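You operate a simulated robot arm through the tools that you are given. There is no shell and no other tool.

Carry out the task below with a simulated robot arm. There is one attempt and no reset: what you move stays moved.

JOB
Put things in order on the top of the low table. At the end: the brown cardboard tube from the top of the low table stands where the blue glue bottle stood; the brown block from the top of the low table stands where the brown cardboard tube stood; the blue glue bottle from the top of the low table stands on top of the brown carton (marked "WEDGES"); the green plug from the top of the low table is on the brown board; whatever was shut is shut again. Leave all else as you found it, and nothing knocked over.

The check looks at the end state, three seconds after you hand in, the way a careful person would. Anything else that was tipped, shoved, dropped, spilled or broken makes it a failure.

ROBOT AND FRAMES
A 6-joint arm with a two-finger gripper, fixed in place. Base frame: the origin is at the foot of the arm, x ahead of it, y to its left, z up; the work surface is at about z = 0. Lengths are in m, angles in degrees, forces in N, time in s.
With the tool pointing down near the work surface it reaches from about 0.24 to 0.62 m from the base axis. Its first joint turns from -66.0 to 66.0 degrees. Payload 1.37 kg.
The tool frame sits at the grasp point between the pads (the TCP): z along the fingers, y along the line on which they close. The tips reach 0.022 m beyond it. The gripper opens to 0.092 m; its body begins 0.065 m behind the TCP.
Orientation is told as [roll, pitch, yaw] about the base's x, y, z axes, in that order, counted from this pose: with the fingers straight down and closing along the base's y, the tool's x points along the base's -x, its y along +y and its z along -z.

CONTROLS
- The arm moves only by the tool send_rows. Its argument "increments" is a list of rows, each an object of numbers (a shift or turn left out is 0, a gripper value left out holds the last): "rx", "ry", "rz": the turn, a rotation vector about the tool's x, y, z in units of 6 degrees (1.0 is 6 degrees); "x", "y", "z": the shift along the tool's x, y, z in units of 50 mm (1.0 is 50 mm); "gripper": the finger opening in cm, from 0 to 9.2. In form: [{"rx": .., "ry": .., "rz": .., "x": .., "y": .., "z": .., "gripper": ..}, ...]. A call has 1 to 20 rows; each row shifts and turns the commanded pose from where the row before left it, along the tool's axes as they then stand. A call with a number of a shift or a turn outside -1 to 1 is refused whole. A row lasts 0.2 s, in which the tool goes at most 0.05 m and 8.6 degrees; a call with a longer step from one row to the next is refused whole, and so is a gripper value outside its range. A pose out of reach is approached as far as the arm can. The call stops where the force on the tool passes 40 N (or 10 N more than at its start, if that is more) or the arm is blocked; 0.2 s more then pass. Each finger travels about 0.0599 m/s and halts on what it meets, pressing with about 26 N; the grip force reading is that of the motor and also rises with nothing between the fingers. The clock runs only during rows and for 0.2 s after the last one: add rows that do not move to give the fingers time. It gives the time, the measured TCP pose, the force on the tool (base axes), the opening and the grip force at its end, in the units of the frame above (readings bear some noise), with the torque about the TCP (base axes, N m) and any sound that the robot's microphone picked up.
- Cameras (640 x 400 px; columns grow to the right, rows downward): "scene" is fixed at [0.0275, -0.4341, 0.5844]; the picture's right is [0.85, -0.53, 0.00], its down [-0.33, -0.53, -0.78] and it looks along [0.42, 0.66, -0.62] (base axes); focal length 278 px, centre (320, 200). "wrist" rides on the gripper at [0.071, 0.019, -0.102] in the tool frame; the picture's right is [-0.26, 0.96, 0.00], its down [-0.75, -0.20, -0.63] and it looks along [-0.60, -0.16, 0.78] (tool axes); focal length 280 px, centre (320, 200). There is no depth. A picture from a camera that has moved, and an enlarged one, comes with that camera's place and axes in the base frame and with its lens. The place of the scene camera against the robot may be out by one fixed shift of up to 0.012 m in any direction.
- camera(camera): a new picture of that camera. No time passes.
- enlarge(camera, box): a new picture of the part [left, top, right, bottom] of that camera's present view, enlarged. No time passes.
- close_job(): hands the job in; it is judged then, once.

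Nothing tells you positions but the pictures and the camera data. Unless the task says otherwise, let go and move clear before handing in.

The tools are called after ">>>" as name(argument=value, ...) on one line, values as JSON. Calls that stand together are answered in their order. send_rows: Moves the arm, as the interface text tells. Its arguments: {"type":"object","properties":{"increments":{"type":"array","items":{"type":"object","properties":{"rx":{"type":"number"},"ry":{"type":"number"},"rz":{"type":"number"},"x":{"type":"number"},"y":{"type":"number"},"z":{"type":"number"},"gripper":{"type":"number"}}}}},"required":["increments"]} The other tools are called the same way: camera (camera) takes a picture; enlarge (camera, box) takes an enlarged picture of a part of a camera's view; close_job () hands the job in.

At the start:

```text
time: 0.0
tcp_pos: [0.3977, -0.012, 0.3864]
tool_rot: [0.1, 0.0, 0.0]
ft_force: [1.3, -0.5, -0.5]
ft_torque: [-0.02, 0.03, 0.01]
finger_gap: 0.0919
finger_force: 0.1
```

scene: 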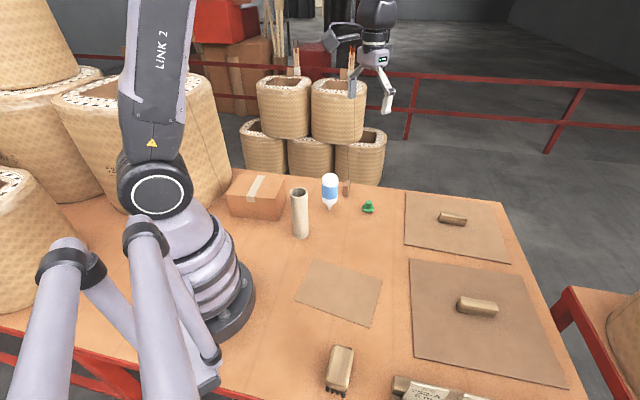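
wrist: 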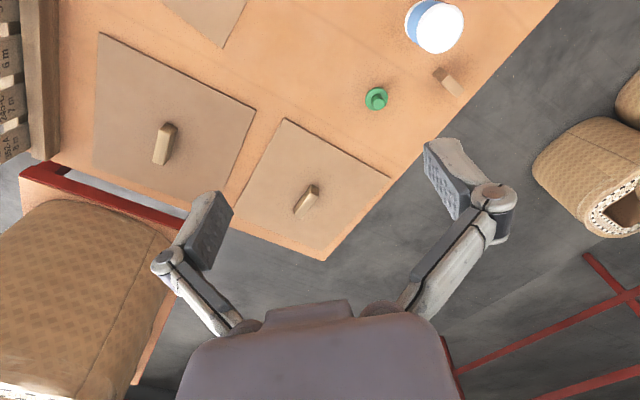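

I see a table with a carton, a cardboard tube, a blue glue bottle, a small brown block behind it, a green plug, two boards with handles and a plain sheet. I'll look closer before moving anything.

>>> enlarge(camera="scene", box=[210, 150, 410, 275])

>>> enlarge(camera="scene", box=[290, 240, 546, 400])

>>> enlarge(camera="scene", box=[384, 170, 576, 290])

>>> enlarge(camera="wrist", box=[0, 0, 320, 200])

>>> enlarge(camera="wrist", box=[320, 0, 560, 150])

```text
3.20 times, centred on (310, 212) of scene
camera zoom: at [0.0275, -0.4341, 0.5844], right [0.85, -0.53, 0.0], down [-0.33, -0.53, -0.78], along [0.42, 0.66, -0.62], focal length 888 px, centre (352, 160)
```

zoom: 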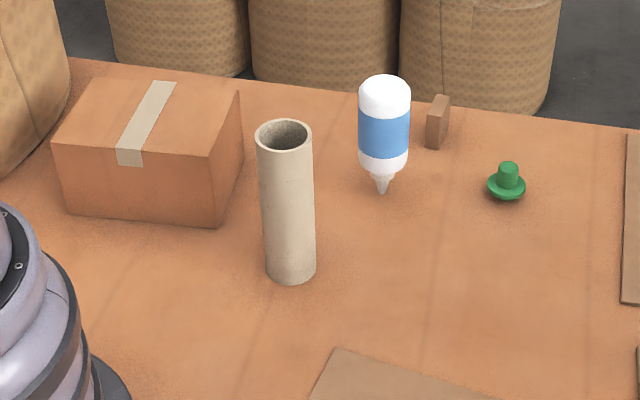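

```text
2.50 times, centred on (418, 320) of scene
camera zoom: at [0.0275, -0.4341, 0.5844], right [0.85, -0.53, 0.0], down [-0.33, -0.53, -0.78], along [0.42, 0.66, -0.62], focal length 694 px, centre (75, -100)
```

zoom: 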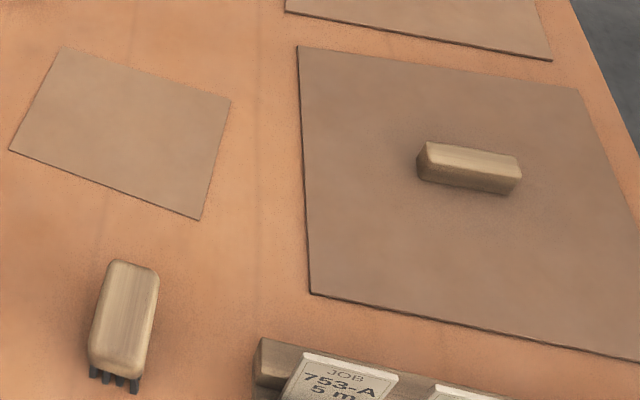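

```text
3.33 times, centred on (480, 230) of scene
camera zoom: at [0.0275, -0.4341, 0.5844], right [0.85, -0.53, 0.0], down [-0.33, -0.53, -0.78], along [0.42, 0.66, -0.62], focal length 925 px, centre (-213, 100)
```

zoom: 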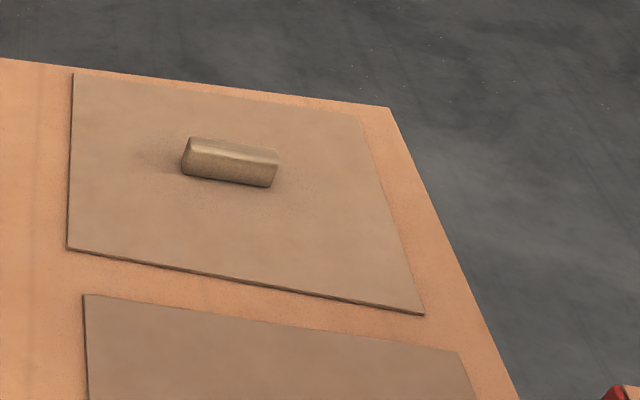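

```text
2.00 times, centred on (160, 100) of wrist
camera zoom: at [0.3284, 0.0078, 0.4882], right [0.26, 0.96, 0.0], down [0.75, -0.2, 0.63], along [0.6, -0.16, -0.78], focal length 561 px, centre (640, 400)
```

zoom: 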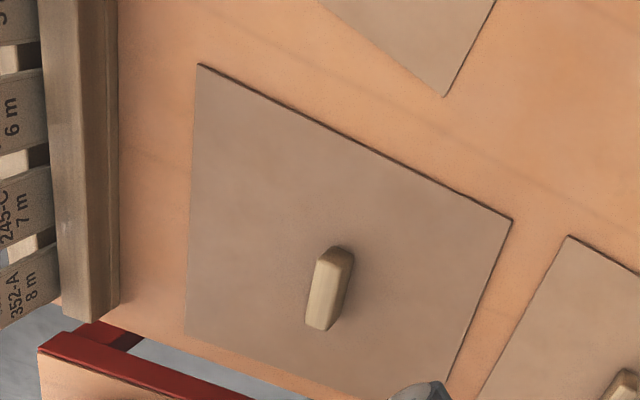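

```text
2.67 times, centred on (440, 75) of wrist
camera zoom: at [0.3284, 0.0078, 0.4882], right [0.26, 0.96, 0.0], down [0.75, -0.2, 0.63], along [0.6, -0.16, -0.78], focal length 748 px, centre (0, 533)
```

zoom: 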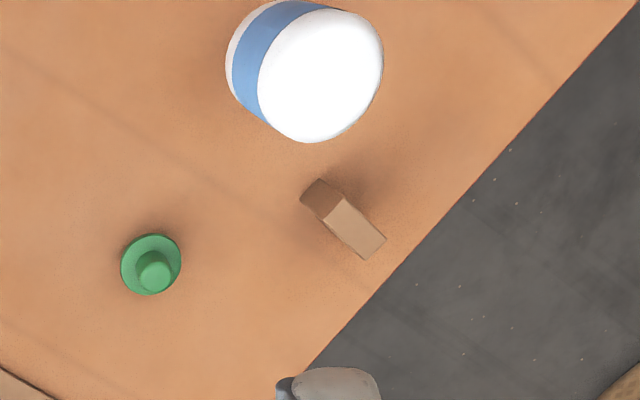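

The bottle seems to stand nozzle-down at about (0.42, 0.13). I put the tube at about (0.29, 0.08), the block near (0.51, 0.16), the plug near (0.53, 0.06) and the carton centre near (0.23, 0.25). I'll move the wrist camera for better views.

>>> send_rows(increments=[{"x": 0.512, "y": 0.448, "z": 0.2, "gripper": 9.2}, {"x": 0.512, "y": 0.448, "z": 0.2}, {"x": 0.512, "y": 0.448, "z": 0.2}, {"x": 0.512, "y": 0.448, "z": 0.2}, {"x": 0.512, "y": 0.448, "z": 0.2}, {}])

>>> camera(camera="wrist")

>>> camera(camera="scene")

```text
time: 1.4
tcp_pos: [0.27, 0.1015, 0.3358]
tool_rot: [-0.1, 0.0, 0.0]
ft_force: [0.7, 0.1, 1.1]
ft_torque: [-0.01, 0.02, -0.01]
finger_gap: 0.0922
finger_force: 0.0
```

```text
taken
camera wrist: at [0.1999, 0.1207, 0.4382], right [0.26, 0.96, 0.0], down [0.75, -0.2, 0.63], along [0.6, -0.16, -0.78], focal length 280 px, centre (320, 200)
```

wrist: 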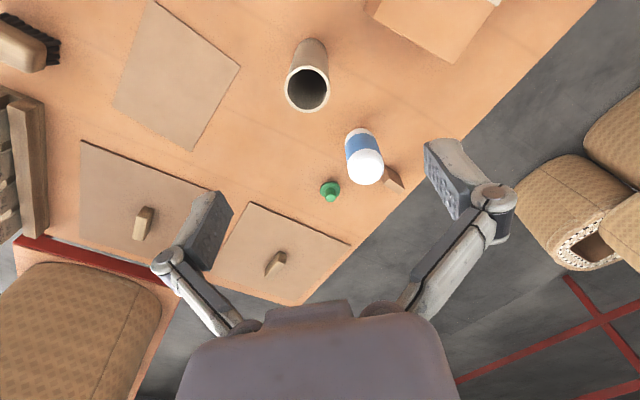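

```text
taken
```

scene: 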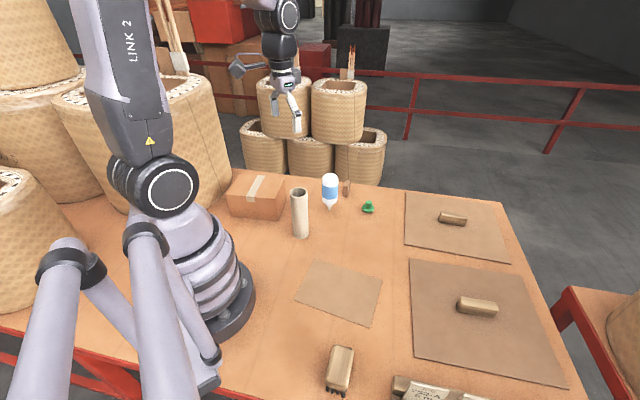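

The wrist view confirms the layout. I'll zoom hard on the bottle, the carton and the boards to see how the bottle stands and which carton carries the marking.

>>> enlarge(camera="scene", box=[310, 165, 358, 195])

>>> enlarge(camera="scene", box=[314, 188, 346, 218])

>>> enlarge(camera="scene", box=[220, 165, 300, 225])

>>> enlarge(camera="wrist", box=[310, 100, 430, 220])

>>> enlarge(camera="wrist", box=[360, 0, 520, 100])

>>> enlarge(camera="wrist", box=[0, 0, 240, 150])

```text
13.33 times, centred on (334, 180) of scene
camera zoom: at [0.0275, -0.4341, 0.5844], right [0.85, -0.53, 0.0], down [-0.33, -0.53, -0.78], along [0.42, 0.66, -0.62], focal length 3700 px, centre (133, 467)
```

zoom: 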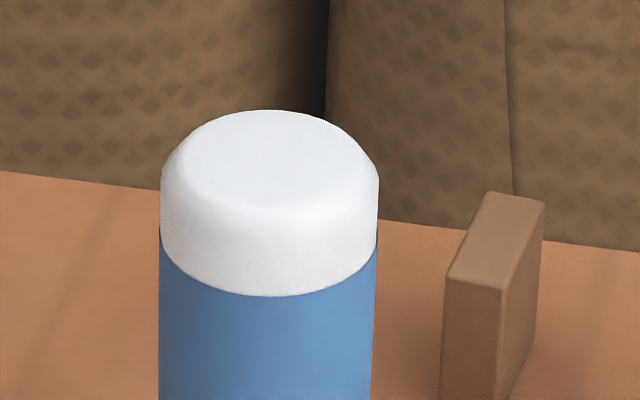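

```text
13.33 times, centred on (330, 203) of scene
camera zoom: at [0.0275, -0.4341, 0.5844], right [0.85, -0.53, 0.0], down [-0.33, -0.53, -0.78], along [0.42, 0.66, -0.62], focal length 3700 px, centre (187, 160)
```

zoom: 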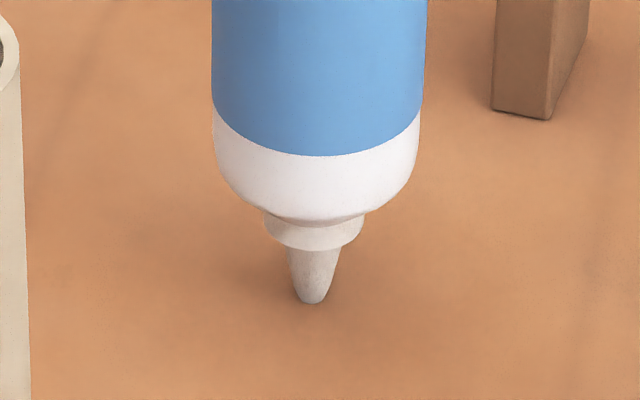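

```text
6.67 times, centred on (260, 195) of scene
camera zoom: at [0.0275, -0.4341, 0.5844], right [0.85, -0.53, 0.0], down [-0.33, -0.53, -0.78], along [0.42, 0.66, -0.62], focal length 1850 px, centre (720, 233)
```

zoom: 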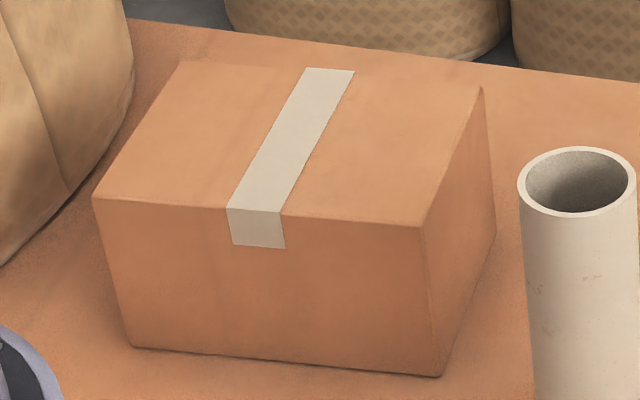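

```text
3.33 times, centred on (370, 160) of wrist
camera zoom: at [0.1999, 0.1207, 0.4382], right [0.26, 0.96, 0.0], down [0.75, -0.2, 0.63], along [0.6, -0.16, -0.78], focal length 935 px, centre (153, 333)
```

zoom: 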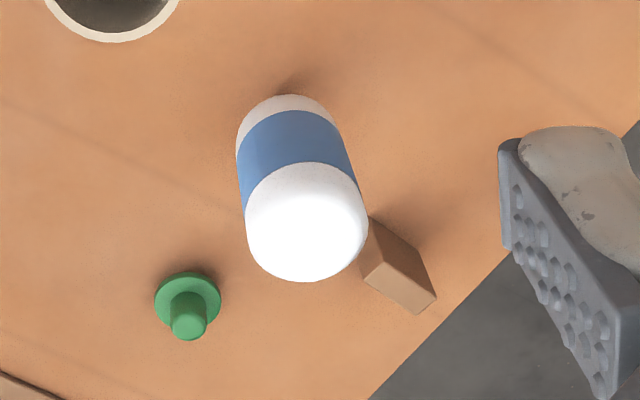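

```text
4.00 times, centred on (440, 50) of wrist
camera zoom: at [0.1999, 0.1207, 0.4382], right [0.26, 0.96, 0.0], down [0.75, -0.2, 0.63], along [0.6, -0.16, -0.78], focal length 1122 px, centre (-160, 800)
```

zoom: 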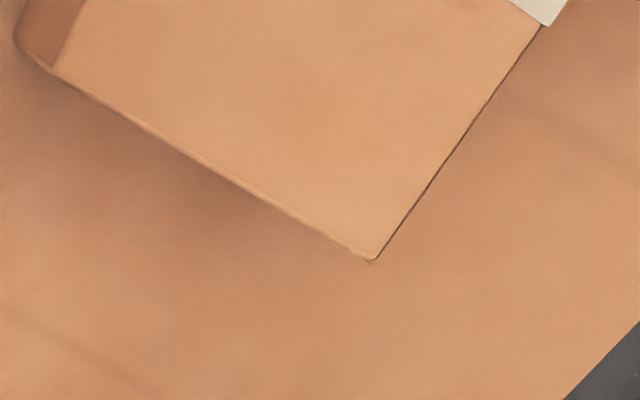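

```text
2.67 times, centred on (120, 75) of wrist
camera zoom: at [0.1999, 0.1207, 0.4382], right [0.26, 0.96, 0.0], down [0.75, -0.2, 0.63], along [0.6, -0.16, -0.78], focal length 748 px, centre (853, 533)
```

zoom: 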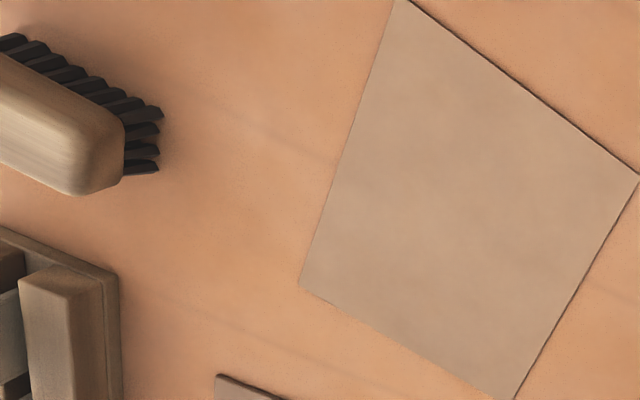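

The carton beside the tube shows no text on the faces seen so far. I'll yaw the wrist camera to the left to inspect the carton and whatever the arm hides.

>>> send_rows(increments=[{"rz": -1}, {"rz": -1}, {"rz": -1}, {"rz": -1}, {"rz": -1}, {"rz": -1}, {"rz": -1}, {"rz": -1}, {"rz": -1}, {"rz": -1}, {"rz": -1}, {"rz": -1}, {}])

>>> camera(camera="wrist")

```text
time: 4.2
tcp_pos: [0.2706, 0.1004, 0.3364]
tool_rot: [0.1, 0.0, 72.2]
ft_force: [-0.5, -0.1, 0.3]
ft_torque: [0.0, 0.0, 0.01]
finger_gap: 0.092
finger_force: 0.0
```

```text
taken
camera wrist: at [0.2312, 0.0389, 0.4382], right [-0.84, 0.55, 0.0], down [0.43, 0.65, 0.63], along [0.34, 0.52, -0.78], focal length 280 px, centre (320, 200)
```

wrist: 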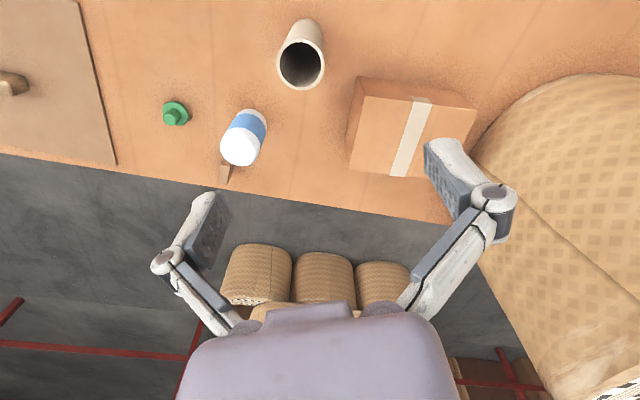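

>>> enlarge(camera="wrist", box=[330, 60, 490, 190])

>>> enlarge(camera="wrist", box=[150, 10, 340, 200])

```text
3.08 times, centred on (410, 125) of wrist
camera zoom: at [0.2312, 0.0389, 0.4382], right [-0.84, 0.55, 0.0], down [0.43, 0.65, 0.63], along [0.34, 0.52, -0.78], focal length 863 px, centre (43, 431)
```

zoom: 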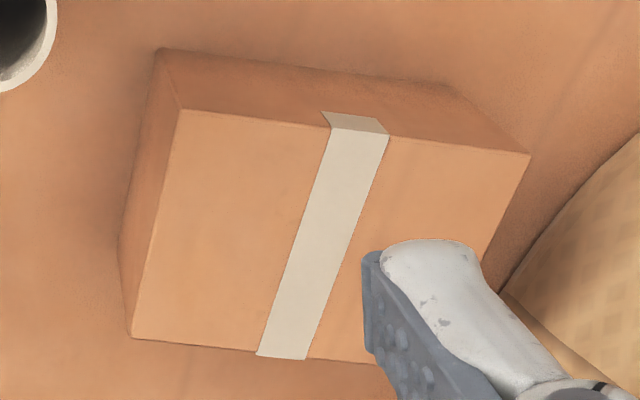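

```text
2.11 times, centred on (245, 105) of wrist
camera zoom: at [0.2312, 0.0389, 0.4382], right [-0.84, 0.55, 0.0], down [0.43, 0.65, 0.63], along [0.34, 0.52, -0.78], focal length 590 px, centre (478, 400)
```

zoom: 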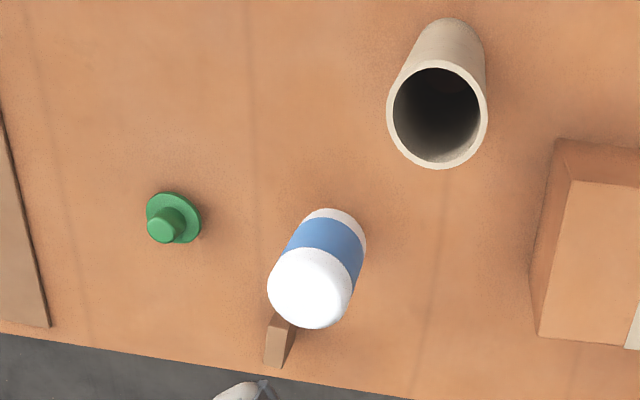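

The carton is unique on the table, with its centre near (0.226, 0.253) and its top at about 0.09 m. The bottle really does stand nozzle-down near (0.408, 0.125). I'll straighten the yaw and hover above the bottle to measure it more precisely.

>>> send_rows(increments=[{"rz": 1}, {"rz": 1}, {"rz": 1}, {"rz": 1}, {"rz": 1}, {"rz": 1}, {"rz": 1}, {"rz": 1}, {"rz": 1}, {"rz": 1}, {"rz": 1}, {"rz": 1}, {"x": -0.55, "y": 0.098, "z": 0.386}, {"x": -0.55, "y": 0.098, "z": 0.386}, {"x": -0.55, "y": 0.098, "z": 0.386}, {"x": -0.55, "y": 0.098, "z": 0.386}, {"x": -0.55, "y": 0.098, "z": 0.386}, {}])

>>> camera(camera="wrist")

>>> camera(camera="scene")

```text
time: 8.0
tcp_pos: [0.4086, 0.1264, 0.2385]
tool_rot: [0.0, 0.0, 0.0]
ft_force: [0.7, 0.7, 0.0]
ft_torque: [0.0, 0.0, 0.02]
finger_gap: 0.092
finger_force: 0.1
```

```text
taken
camera wrist: at [0.3374, 0.145, 0.342], right [0.26, 0.96, 0.0], down [0.75, -0.2, 0.63], along [0.6, -0.16, -0.78], focal length 280 px, centre (320, 200)
```

wrist: 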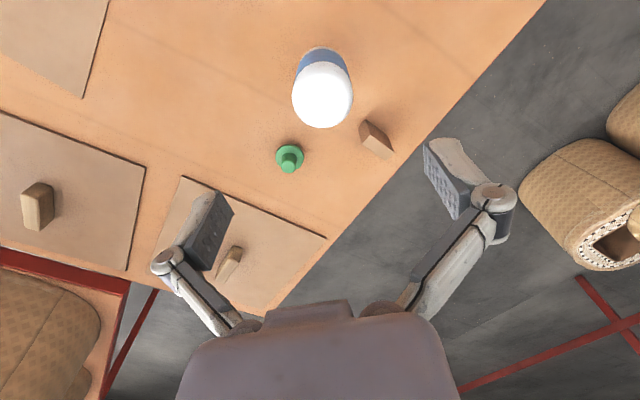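

```text
taken
```

scene: 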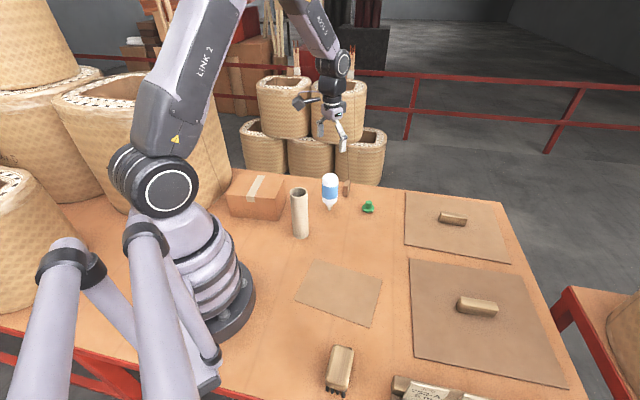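

>>> enlarge(camera="wrist", box=[260, 30, 420, 190])

>>> enlarge(camera="scene", box=[280, 160, 376, 250])

```text
2.50 times, centred on (340, 110) of wrist
camera zoom: at [0.3374, 0.145, 0.342], right [0.26, 0.96, 0.0], down [0.75, -0.2, 0.63], along [0.6, -0.16, -0.78], focal length 701 px, centre (270, 425)
```

zoom: 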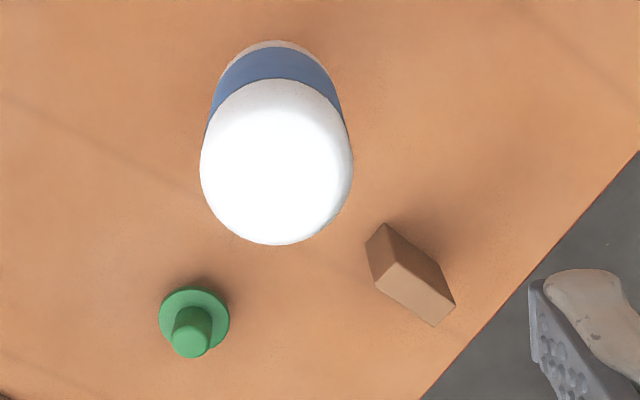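

```text
4.44 times, centred on (328, 205) of scene
camera zoom: at [0.0275, -0.4341, 0.5844], right [0.85, -0.53, 0.0], down [-0.33, -0.53, -0.78], along [0.42, 0.66, -0.62], focal length 1233 px, centre (284, 178)
```

zoom: 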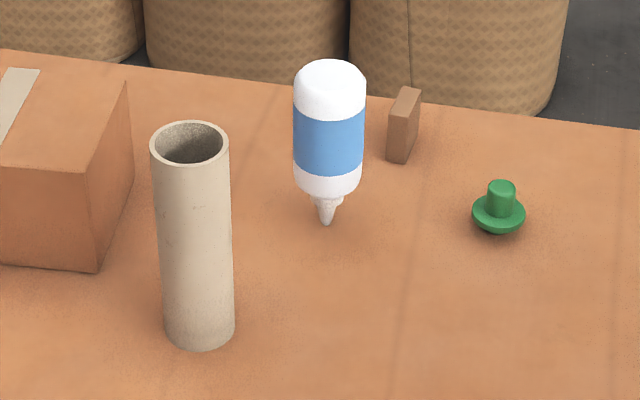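

With refined camera axes, both views put the bottle at about (0.415, 0.127). I'll centre on it and come partly down to check that it sits midway between the pads.

>>> send_rows(increments=[{"x": -0.13, "y": 0.01, "z": 0.5}, {"z": 0.5}, {"z": 0.5}, {"z": 0.5}, {}])

>>> camera(camera="wrist")

>>> enlarge(camera="scene", box=[270, 110, 398, 240])

```text
time: 9.2
tcp_pos: [0.415, 0.1251, 0.1394]
tool_rot: [0.1, -0.1, 0.0]
ft_force: [0.1, 0.0, 0.1]
ft_torque: [0.05, 0.01, 0.0]
finger_gap: 0.0917
finger_force: 0.0
```

```text
taken
camera wrist: at [0.3442, 0.1449, 0.242], right [0.26, 0.96, 0.0], down [0.75, -0.2, 0.63], along [0.6, -0.16, -0.78], focal length 280 px, centre (320, 200)
```

wrist: 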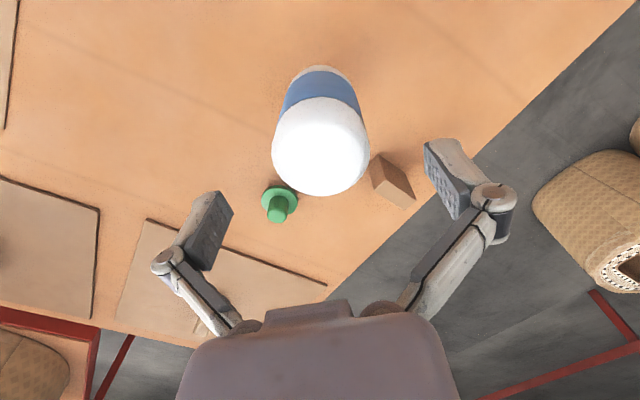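

```text
3.08 times, centred on (334, 175) of scene
camera zoom: at [0.0275, -0.4341, 0.5844], right [0.85, -0.53, 0.0], down [-0.33, -0.53, -0.78], along [0.42, 0.66, -0.62], focal length 854 px, centre (277, 277)
```

zoom: 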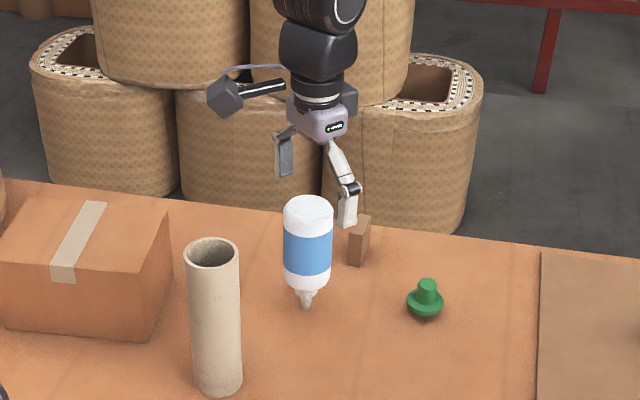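

The bottle is centred between the pads to within about 1 mm. I'll descend to grasp height and close.

>>> send_rows(increments=[{"z": 0.4}, {"z": 0.4}, {"z": 0.4}, {}])

>>> camera(camera="wrist")

```text
time: 10.2
tcp_pos: [0.4153, 0.1258, 0.0793]
tool_rot: [0.0, -0.1, 0.0]
ft_force: [-0.3, -0.1, 0.6]
ft_torque: [0.01, -0.02, 0.03]
finger_gap: 0.092
finger_force: 0.1
```

```text
taken
camera wrist: at [0.3442, 0.1445, 0.182], right [0.26, 0.96, 0.0], down [0.75, -0.2, 0.63], along [0.6, -0.16, -0.78], focal length 280 px, centre (320, 200)
```

wrist: 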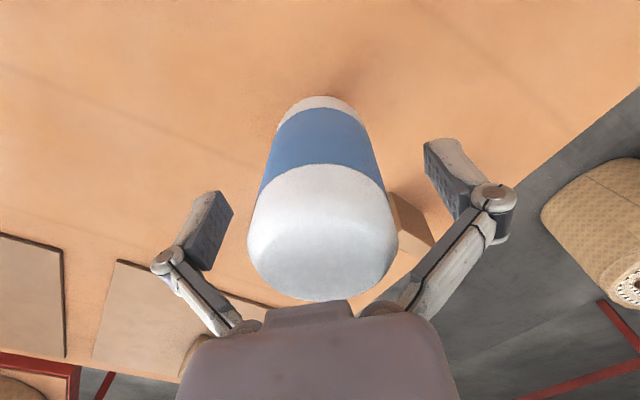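

>>> send_rows(increments=[{"gripper": 7.2}, {"gripper": 5.8}, {"gripper": 5.4}, {"gripper": 5.1}, {"gripper": 4.9}, {"gripper": 4.7}, {"gripper": 4.4}, {"gripper": 4.0}, {}])

>>> camera(camera="wrist")

>>> enlarge(camera="scene", box=[290, 130, 386, 220])

```text
time: 12.2
tcp_pos: [0.4147, 0.1249, 0.0806]
tool_rot: [0.0, -0.1, 0.0]
ft_force: [-3.5, -0.9, 30.3]
ft_torque: [-0.05, 0.4, -0.02]
finger_gap: 0.059
finger_force: 25.8
```

```text
taken
camera wrist: at [0.3444, 0.1446, 0.1829], right [0.26, 0.96, 0.0], down [0.75, -0.2, 0.63], along [0.6, -0.16, -0.78], focal length 280 px, centre (320, 200)
```

wrist: 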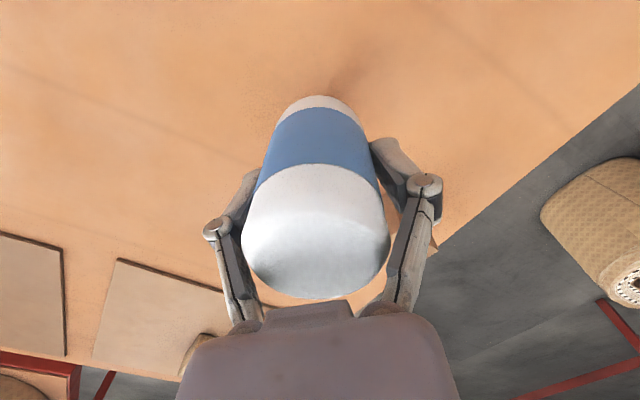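

```text
4.44 times, centred on (338, 175) of scene
camera zoom: at [0.0274, -0.4342, 0.5844], right [0.85, -0.53, 0.0], down [-0.33, -0.53, -0.78], along [0.42, 0.66, -0.62], focal length 1233 px, centre (240, 311)
```

zoom: 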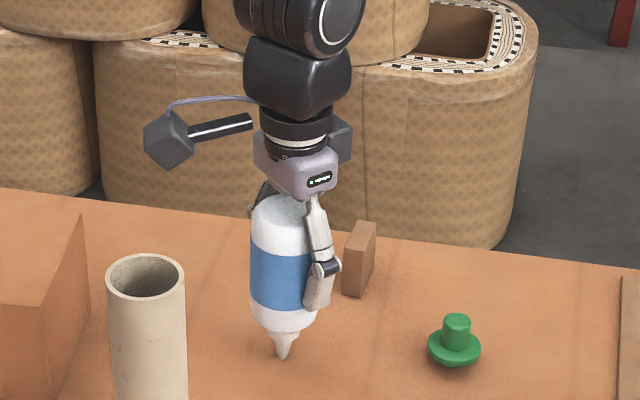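

The grip force went into the finger linkages, which pinched the bottle's top shoulder and pushed it down. I'm too low, so I'll open gently, check the bottle and regrasp higher.

>>> send_rows(increments=[{"gripper": 5.8}, {"gripper": 6.0}, {"gripper": 6.2}, {"gripper": 6.6}, {"gripper": 7.4}, {"gripper": 9.2}, {"gripper": 9.2}])

>>> camera(camera="wrist")

>>> enlarge(camera="scene", box=[290, 130, 386, 220])

```text
time: 13.8
tcp_pos: [0.4133, 0.1254, 0.0801]
tool_rot: [0.1, 0.1, -0.1]
ft_force: [0.1, -0.6, 0.9]
ft_torque: [0.02, -0.03, -0.01]
finger_gap: 0.0923
finger_force: 0.1
```

```text
taken
camera wrist: at [0.3442, 0.1445, 0.1823], right [0.26, 0.96, 0.0], down [0.75, -0.2, 0.63], along [0.6, -0.16, -0.78], focal length 280 px, centre (320, 200)
```

wrist: 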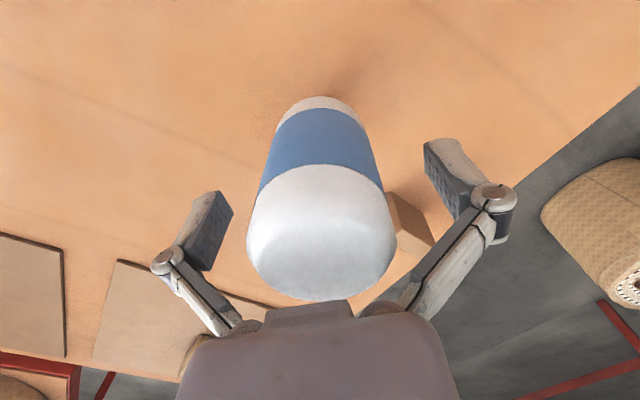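

```text
4.44 times, centred on (338, 175) of scene
camera zoom: at [0.0275, -0.4341, 0.5844], right [0.85, -0.53, 0.0], down [-0.33, -0.53, -0.78], along [0.42, 0.66, -0.62], focal length 1233 px, centre (240, 311)
```

zoom: 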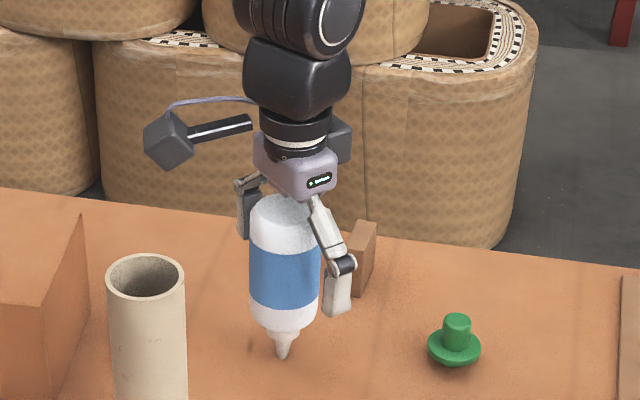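

The bottle is still standing, unmoved. Its top is at about 0.129 m, so I'll raise the tool to about 0.108 m and close again.

>>> send_rows(increments=[{"z": -0.28}, {"z": -0.28}, {}, {"gripper": 7.2}, {"gripper": 5.8}, {"gripper": 5.4}, {"gripper": 5.1}, {"gripper": 4.9}, {"gripper": 4.7}, {"gripper": 4.4}, {}])

>>> camera(camera="wrist")

>>> enlarge(camera="scene", box=[290, 130, 386, 220])

```text
time: 16.2
tcp_pos: [0.4136, 0.1261, 0.1082]
tool_rot: [-0.1, 0.0, 0.0]
ft_force: [-0.9, -0.3, 2.7]
ft_torque: [0.0, 0.04, -0.02]
finger_gap: 0.0466
finger_force: 25.8
```

```text
taken
camera wrist: at [0.3441, 0.1446, 0.2099], right [0.26, 0.96, 0.0], down [0.75, -0.2, 0.63], along [0.6, -0.16, -0.78], focal length 280 px, centre (320, 200)
```

wrist: 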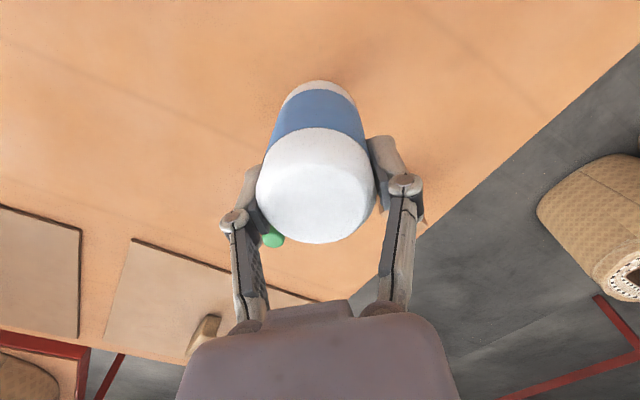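

```text
4.44 times, centred on (338, 175) of scene
camera zoom: at [0.0275, -0.4341, 0.5844], right [0.85, -0.53, 0.0], down [-0.33, -0.53, -0.78], along [0.42, 0.66, -0.62], focal length 1233 px, centre (240, 311)
```

zoom: 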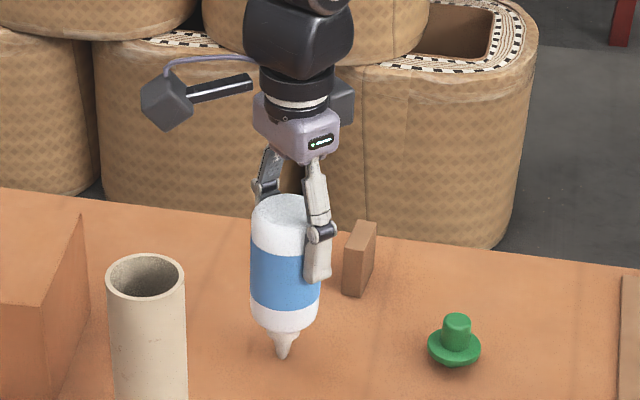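

Grip looks right: 47 mm opening and little vertical force. I'll lift straight up.

>>> send_rows(increments=[{"z": -0.3}, {"z": -0.5}, {"z": -0.6}, {"z": -0.6}, {"z": -0.6}, {"z": -0.6}, {}])

>>> camera(camera="wrist")

>>> enlarge(camera="scene", box=[270, 100, 398, 220])

```text
time: 17.8
tcp_pos: [0.4158, 0.1249, 0.2674]
tool_rot: [0.1, 0.0, 0.0]
ft_force: [-0.4, 0.3, -3.3]
ft_torque: [-0.01, 0.0, 0.0]
finger_gap: 0.0462
finger_force: 25.4
```

```text
taken
camera wrist: at [0.3446, 0.1442, 0.3699], right [0.26, 0.96, 0.0], down [0.75, -0.2, 0.63], along [0.6, -0.16, -0.78], focal length 280 px, centre (320, 200)
```

wrist: 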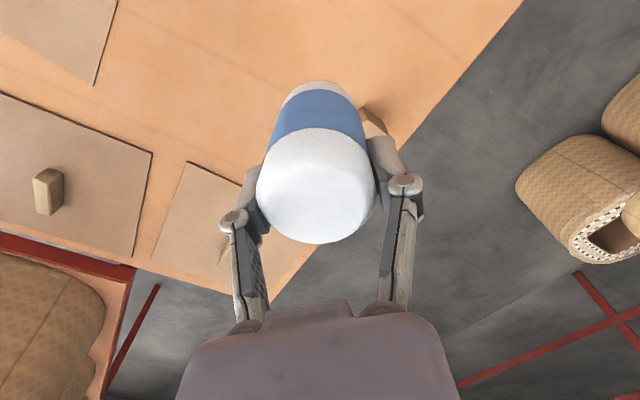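

```text
3.33 times, centred on (334, 160) of scene
camera zoom: at [0.0275, -0.4341, 0.5844], right [0.85, -0.53, 0.0], down [-0.33, -0.53, -0.78], along [0.42, 0.66, -0.62], focal length 925 px, centre (273, 333)
```

zoom: 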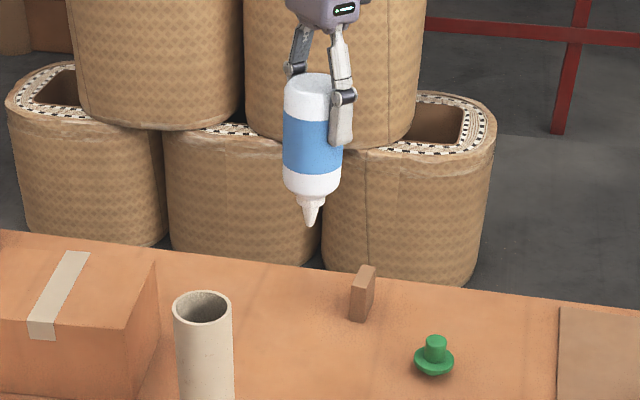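

The bottle hangs vertical and weighs about 0.33 kg. I'll carry it over the carton, aiming for the flat panel just beside the tape at about (0.245, 0.236).

>>> send_rows(increments=[{"x": 0.3, "y": 0.19}, {"x": 0.44, "y": 0.285}, {"x": 0.44, "y": 0.285}, {"x": 0.44, "y": 0.285}, {"x": 0.44, "y": 0.285}, {"x": 0.44, "y": 0.285}, {"x": 0.44, "y": 0.285}, {"x": 0.3, "y": 0.2}, {"x": 0.18, "y": 0.12}, {}, {}])

>>> camera(camera="wrist")

>>> camera(camera="scene")

>>> enlarge(camera="scene", box=[210, 110, 306, 230])

```text
time: 20.2
tcp_pos: [0.2433, 0.2353, 0.2669]
tool_rot: [0.0, 0.0, 0.0]
ft_force: [0.3, -0.4, -1.3]
ft_torque: [0.03, 0.0, 0.04]
finger_gap: 0.0466
finger_force: 25.9
```

```text
taken
camera wrist: at [0.1727, 0.2558, 0.3692], right [0.26, 0.96, 0.0], down [0.75, -0.2, 0.63], along [0.6, -0.16, -0.78], focal length 280 px, centre (320, 200)
```

wrist: 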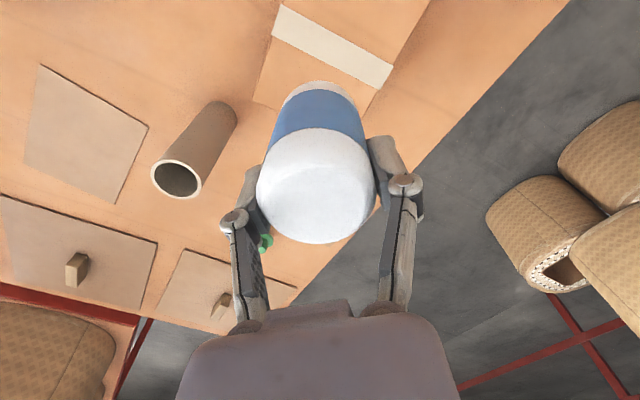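

```text
taken
```

scene: 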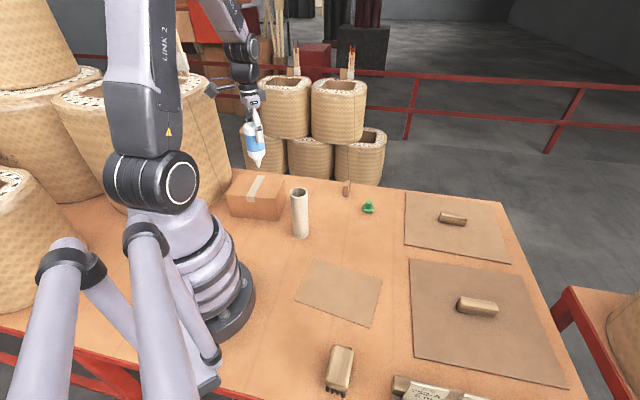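

```text
3.33 times, centred on (258, 170) of scene
camera zoom: at [0.0275, -0.4341, 0.5844], right [0.85, -0.53, 0.0], down [-0.33, -0.53, -0.78], along [0.42, 0.66, -0.62], focal length 925 px, centre (527, 300)
```

zoom: 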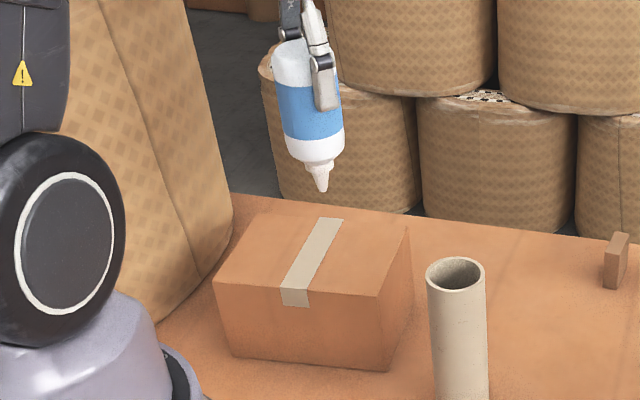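

>>> enlarge(camera="scene", box=[228, 115, 276, 175])

>>> enlarge(camera="wrist", box=[220, 0, 420, 150])

```text
6.67 times, centred on (252, 145) of scene
camera zoom: at [0.0275, -0.4341, 0.5844], right [0.85, -0.53, 0.0], down [-0.33, -0.53, -0.78], along [0.42, 0.66, -0.62], focal length 1850 px, centre (773, 567)
```

zoom: 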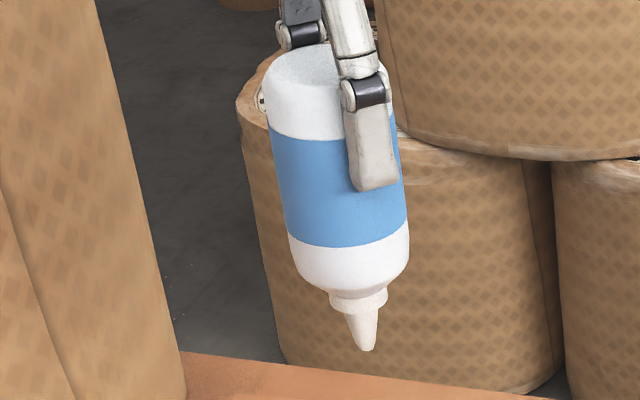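

```text
2.67 times, centred on (320, 75) of wrist
camera zoom: at [0.1727, 0.2558, 0.3692], right [0.26, 0.96, 0.0], down [0.75, -0.2, 0.63], along [0.6, -0.16, -0.78], focal length 748 px, centre (320, 533)
```

zoom: 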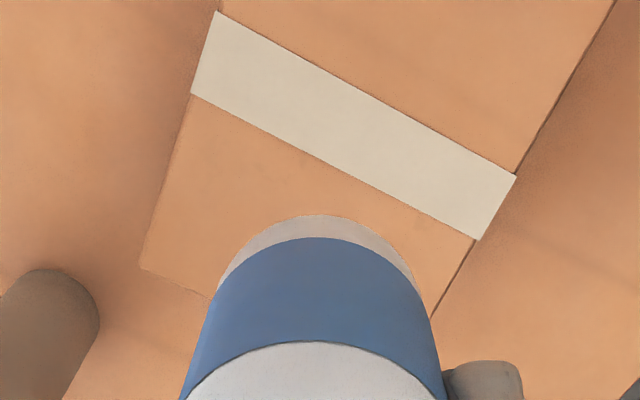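

The bottle is vertical, its axis is over the bare panel and there is good margin to the carton's edges. I'll lower it most of the way, then creep down to contact.

>>> send_rows(increments=[{"z": 0.3}, {"z": 0.4}, {"z": 0.3}, {"z": 0.16}, {}, {}])

>>> enlarge(camera="scene", box=[216, 130, 296, 220])

```text
time: 21.6
tcp_pos: [0.2436, 0.2362, 0.208]
tool_rot: [0.0, 0.0, 0.0]
ft_force: [0.3, 0.6, -0.9]
ft_torque: [-0.01, -0.03, -0.02]
finger_gap: 0.0462
finger_force: 26.4
```

```text
4.44 times, centred on (256, 175) of scene
camera zoom: at [0.0275, -0.4341, 0.5844], right [0.85, -0.53, 0.0], down [-0.33, -0.53, -0.78], along [0.42, 0.66, -0.62], focal length 1233 px, centre (604, 311)
```

zoom: 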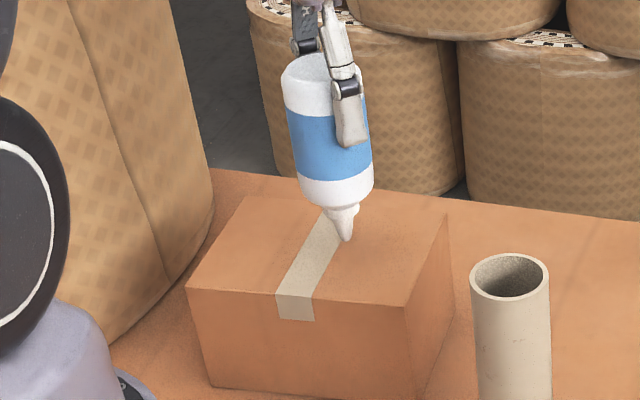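

>>> send_rows(increments=[{"z": 0.03}, {"z": 0.03}, {"z": 0.03}, {}])

>>> enlarge(camera="scene", box=[244, 170, 268, 190])

```text
time: 22.6
tcp_pos: [0.2441, 0.2361, 0.2049]
tool_rot: [0.0, 0.0, 0.0]
ft_force: [-0.6, -0.9, -1.1]
ft_torque: [-0.01, 0.0, 0.0]
finger_gap: 0.0463
finger_force: 25.9
```

```text
16.00 times, centred on (256, 180) of scene
camera zoom: at [0.0275, -0.4341, 0.5844], right [0.85, -0.53, 0.0], down [-0.33, -0.53, -0.78], along [0.42, 0.66, -0.62], focal length 4440 px, centre (1344, 520)
```

zoom: 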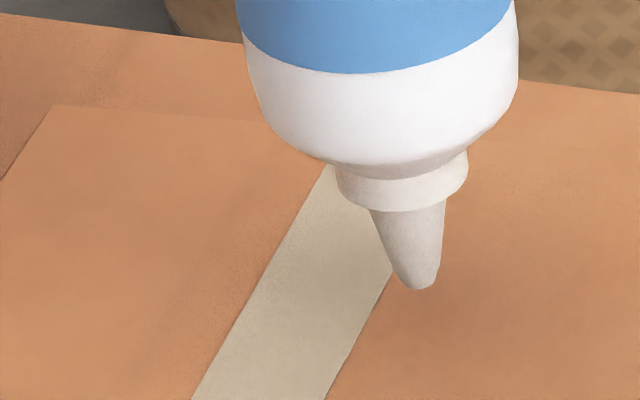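

>>> send_rows(increments=[{"z": 0.025}, {"z": 0.025}, {"z": 0.025}, {}])

>>> enlarge(camera="scene", box=[244, 170, 268, 190])

```text
time: 23.6
tcp_pos: [0.2438, 0.2357, 0.2011]
tool_rot: [0.0, 0.0, 0.1]
ft_force: [0.6, 1.2, -0.7]
ft_torque: [-0.03, 0.01, 0.01]
finger_gap: 0.0464
finger_force: 25.7
```

```text
16.00 times, centred on (256, 180) of scene
camera zoom: at [0.0275, -0.4341, 0.5844], right [0.85, -0.53, 0.0], down [-0.33, -0.53, -0.78], along [0.42, 0.66, -0.62], focal length 4440 px, centre (1344, 520)
```

zoom: 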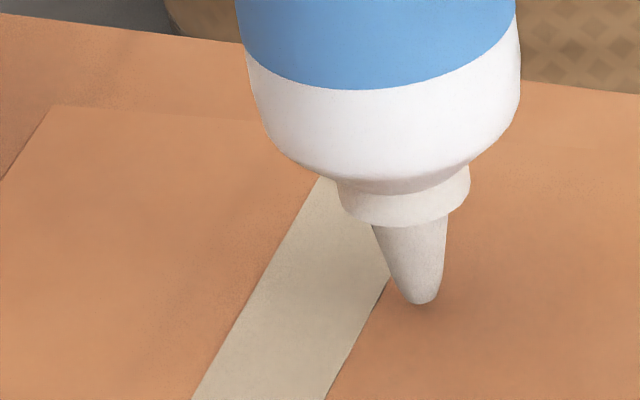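

>>> send_rows(increments=[{"z": 0.02}, {"z": 0.02}, {}])

>>> enlarge(camera="scene", box=[244, 170, 268, 190])

```text
time: 24.4
tcp_pos: [0.2435, 0.2377, 0.1996]
tool_rot: [0.0, -0.1, 0.0]
ft_force: [0.0, 0.4, -0.8]
ft_torque: [-0.01, -0.01, 0.03]
finger_gap: 0.0465
finger_force: 25.6
```

```text
16.00 times, centred on (256, 180) of scene
camera zoom: at [0.0275, -0.4341, 0.5844], right [0.85, -0.53, 0.0], down [-0.33, -0.53, -0.78], along [0.42, 0.66, -0.62], focal length 4440 px, centre (1344, 520)
```

zoom: 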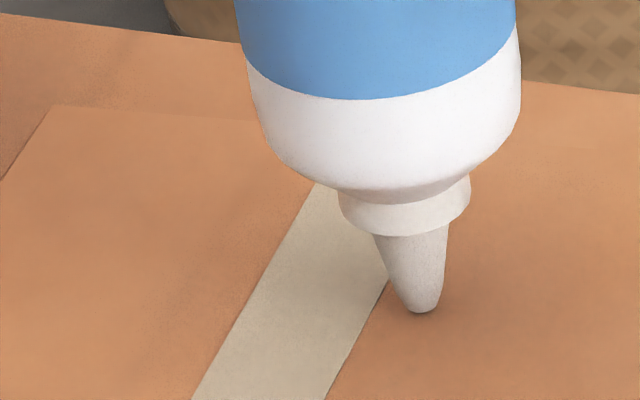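

>>> send_rows(increments=[{"z": 0.02}, {}])

>>> enlarge(camera="scene", box=[244, 170, 268, 190])

```text
time: 25.0
tcp_pos: [0.2434, 0.2363, 0.1992]
tool_rot: [0.0, 0.0, 0.0]
ft_force: [0.2, -0.1, -2.0]
ft_torque: [0.0, -0.02, 0.01]
finger_gap: 0.0464
finger_force: 25.9
```

```text
16.00 times, centred on (256, 180) of scene
camera zoom: at [0.0275, -0.4341, 0.5844], right [0.85, -0.53, 0.0], down [-0.33, -0.53, -0.78], along [0.42, 0.66, -0.62], focal length 4440 px, centre (1344, 520)
```

zoom: 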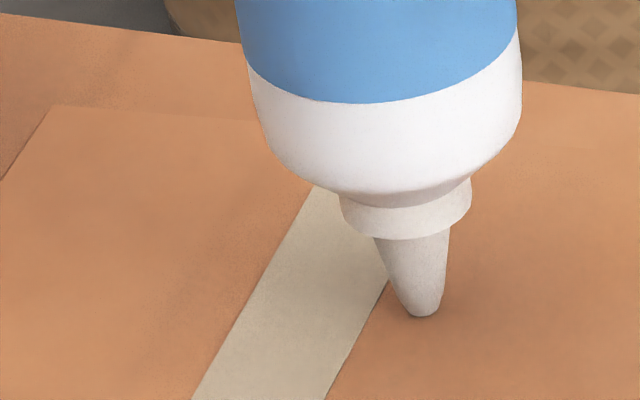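

>>> send_rows(increments=[{"z": 0.02}, {}])

>>> enlarge(camera="scene", box=[244, 170, 268, 190])

```text
time: 25.6
tcp_pos: [0.2429, 0.237, 0.1969]
tool_rot: [0.0, 0.0, 0.0]
ft_force: [-2.8, -1.7, 12.6]
ft_torque: [-0.16, 0.31, 0.04]
finger_gap: 0.0465
finger_force: 25.6
```

```text
16.00 times, centred on (256, 180) of scene
camera zoom: at [0.0275, -0.4342, 0.5844], right [0.85, -0.53, 0.0], down [-0.33, -0.53, -0.78], along [0.42, 0.66, -0.62], focal length 4440 px, centre (1344, 520)
```

zoom: 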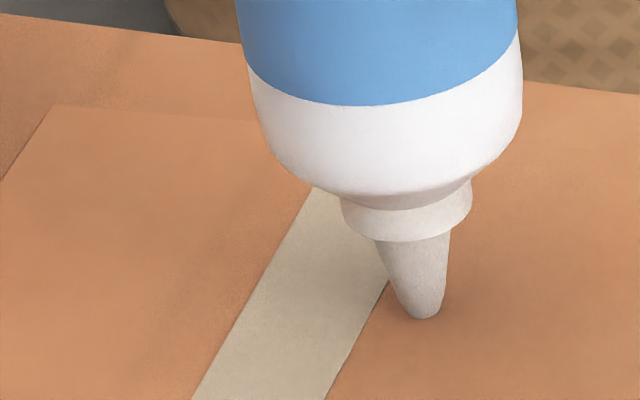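

Contact is made at about 13 N. I'll back off half a millimetre to unload it before releasing.

>>> send_rows(increments=[{"z": -0.009}, {}])

```text
time: 26.2
tcp_pos: [0.2432, 0.2364, 0.1985]
tool_rot: [-0.1, 0.0, -0.1]
ft_force: [-1.0, 1.7, 1.3]
ft_torque: [0.09, 0.07, -0.03]
finger_gap: 0.0463
finger_force: 25.4
```

Only light contact remains. I'll open slowly and symmetrically, keeping the fingers near the bottle.

>>> send_rows(increments=[{"gripper": 4.7}, {"gripper": 4.9}, {"gripper": 5.1}, {"gripper": 5.4}, {"gripper": 5.8}, {}, {}])

>>> enlarge(camera="scene", box=[228, 120, 292, 200])

>>> camera(camera="wrist")

```text
time: 27.8
tcp_pos: [0.2449, 0.2363, 0.1975]
tool_rot: [0.0, 0.0, -0.1]
ft_force: [0.7, 0.9, 0.1]
ft_torque: [-0.02, 0.01, -0.02]
finger_gap: 0.0579
finger_force: 0.0
```

```text
5.00 times, centred on (260, 160) of scene
camera zoom: at [0.0275, -0.4341, 0.5844], right [0.85, -0.53, 0.0], down [-0.33, -0.53, -0.78], along [0.42, 0.66, -0.62], focal length 1388 px, centre (620, 400)
```

zoom: 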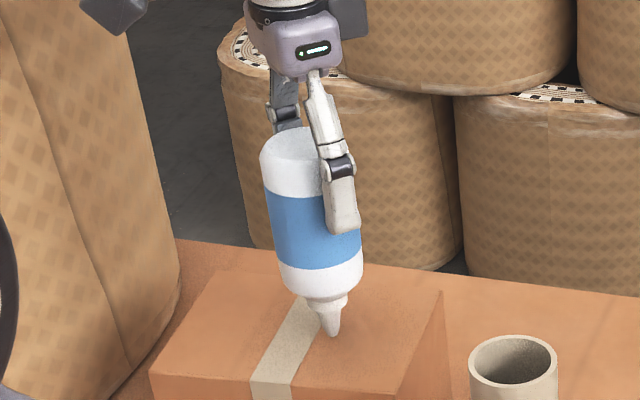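

```text
taken
camera wrist: at [0.1738, 0.2556, 0.3001], right [0.26, 0.96, 0.0], down [0.75, -0.2, 0.63], along [0.6, -0.16, -0.78], focal length 280 px, centre (320, 200)
```

wrist: 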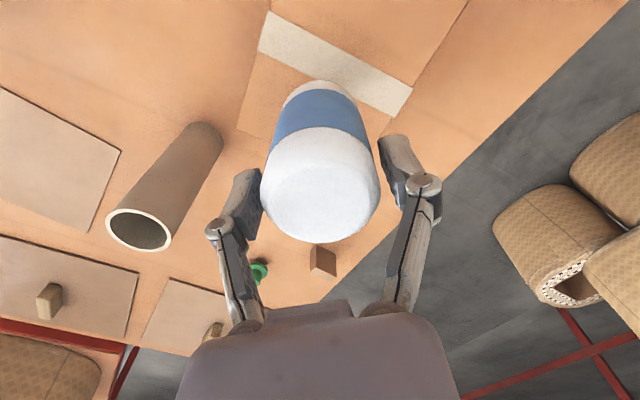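

>>> enlarge(camera="wrist", box=[220, 60, 460, 260])

>>> send_rows(increments=[{}, {}, {}, {}, {}])

>>> enlarge(camera="wrist", box=[220, 60, 460, 260])

>>> enlarge(camera="scene", box=[228, 120, 292, 200])

```text
2.00 times, centred on (340, 160) of wrist
camera zoom: at [0.1738, 0.2556, 0.3001], right [0.26, 0.96, 0.0], down [0.75, -0.2, 0.63], along [0.6, -0.16, -0.78], focal length 561 px, centre (280, 280)
```

zoom: 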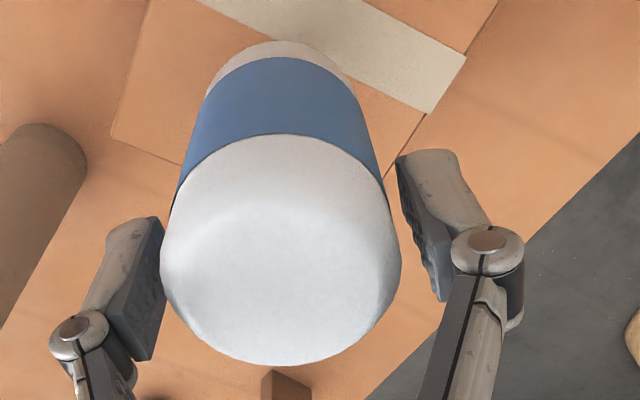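

```text
time: 29.0
tcp_pos: [0.2441, 0.2362, 0.198]
tool_rot: [-0.1, 0.0, 0.0]
ft_force: [-0.1, 0.1, 0.6]
ft_torque: [0.0, -0.02, -0.02]
finger_gap: 0.058
finger_force: 0.0
```

```text
2.00 times, centred on (340, 160) of wrist
camera zoom: at [0.1738, 0.2556, 0.3001], right [0.26, 0.96, 0.0], down [0.75, -0.2, 0.63], along [0.6, -0.16, -0.78], focal length 561 px, centre (280, 280)
```

zoom: 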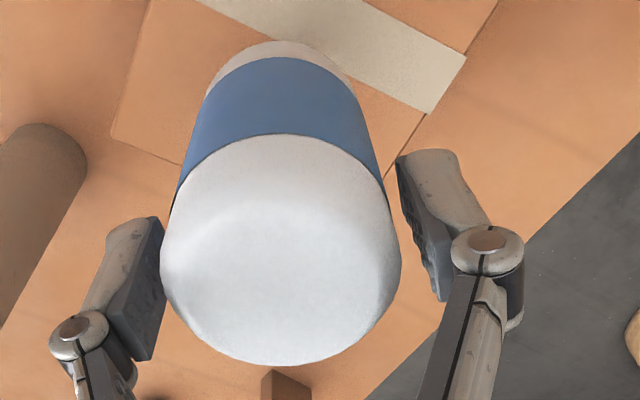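

```text
5.00 times, centred on (260, 160) of scene
camera zoom: at [0.0275, -0.4341, 0.5844], right [0.85, -0.53, 0.0], down [-0.33, -0.53, -0.78], along [0.42, 0.66, -0.62], focal length 1388 px, centre (620, 400)
```

zoom: 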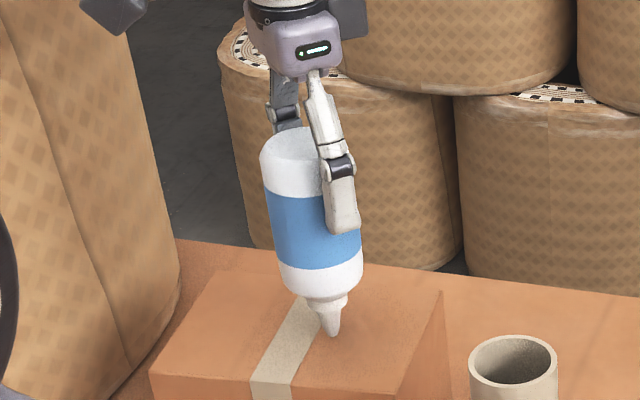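

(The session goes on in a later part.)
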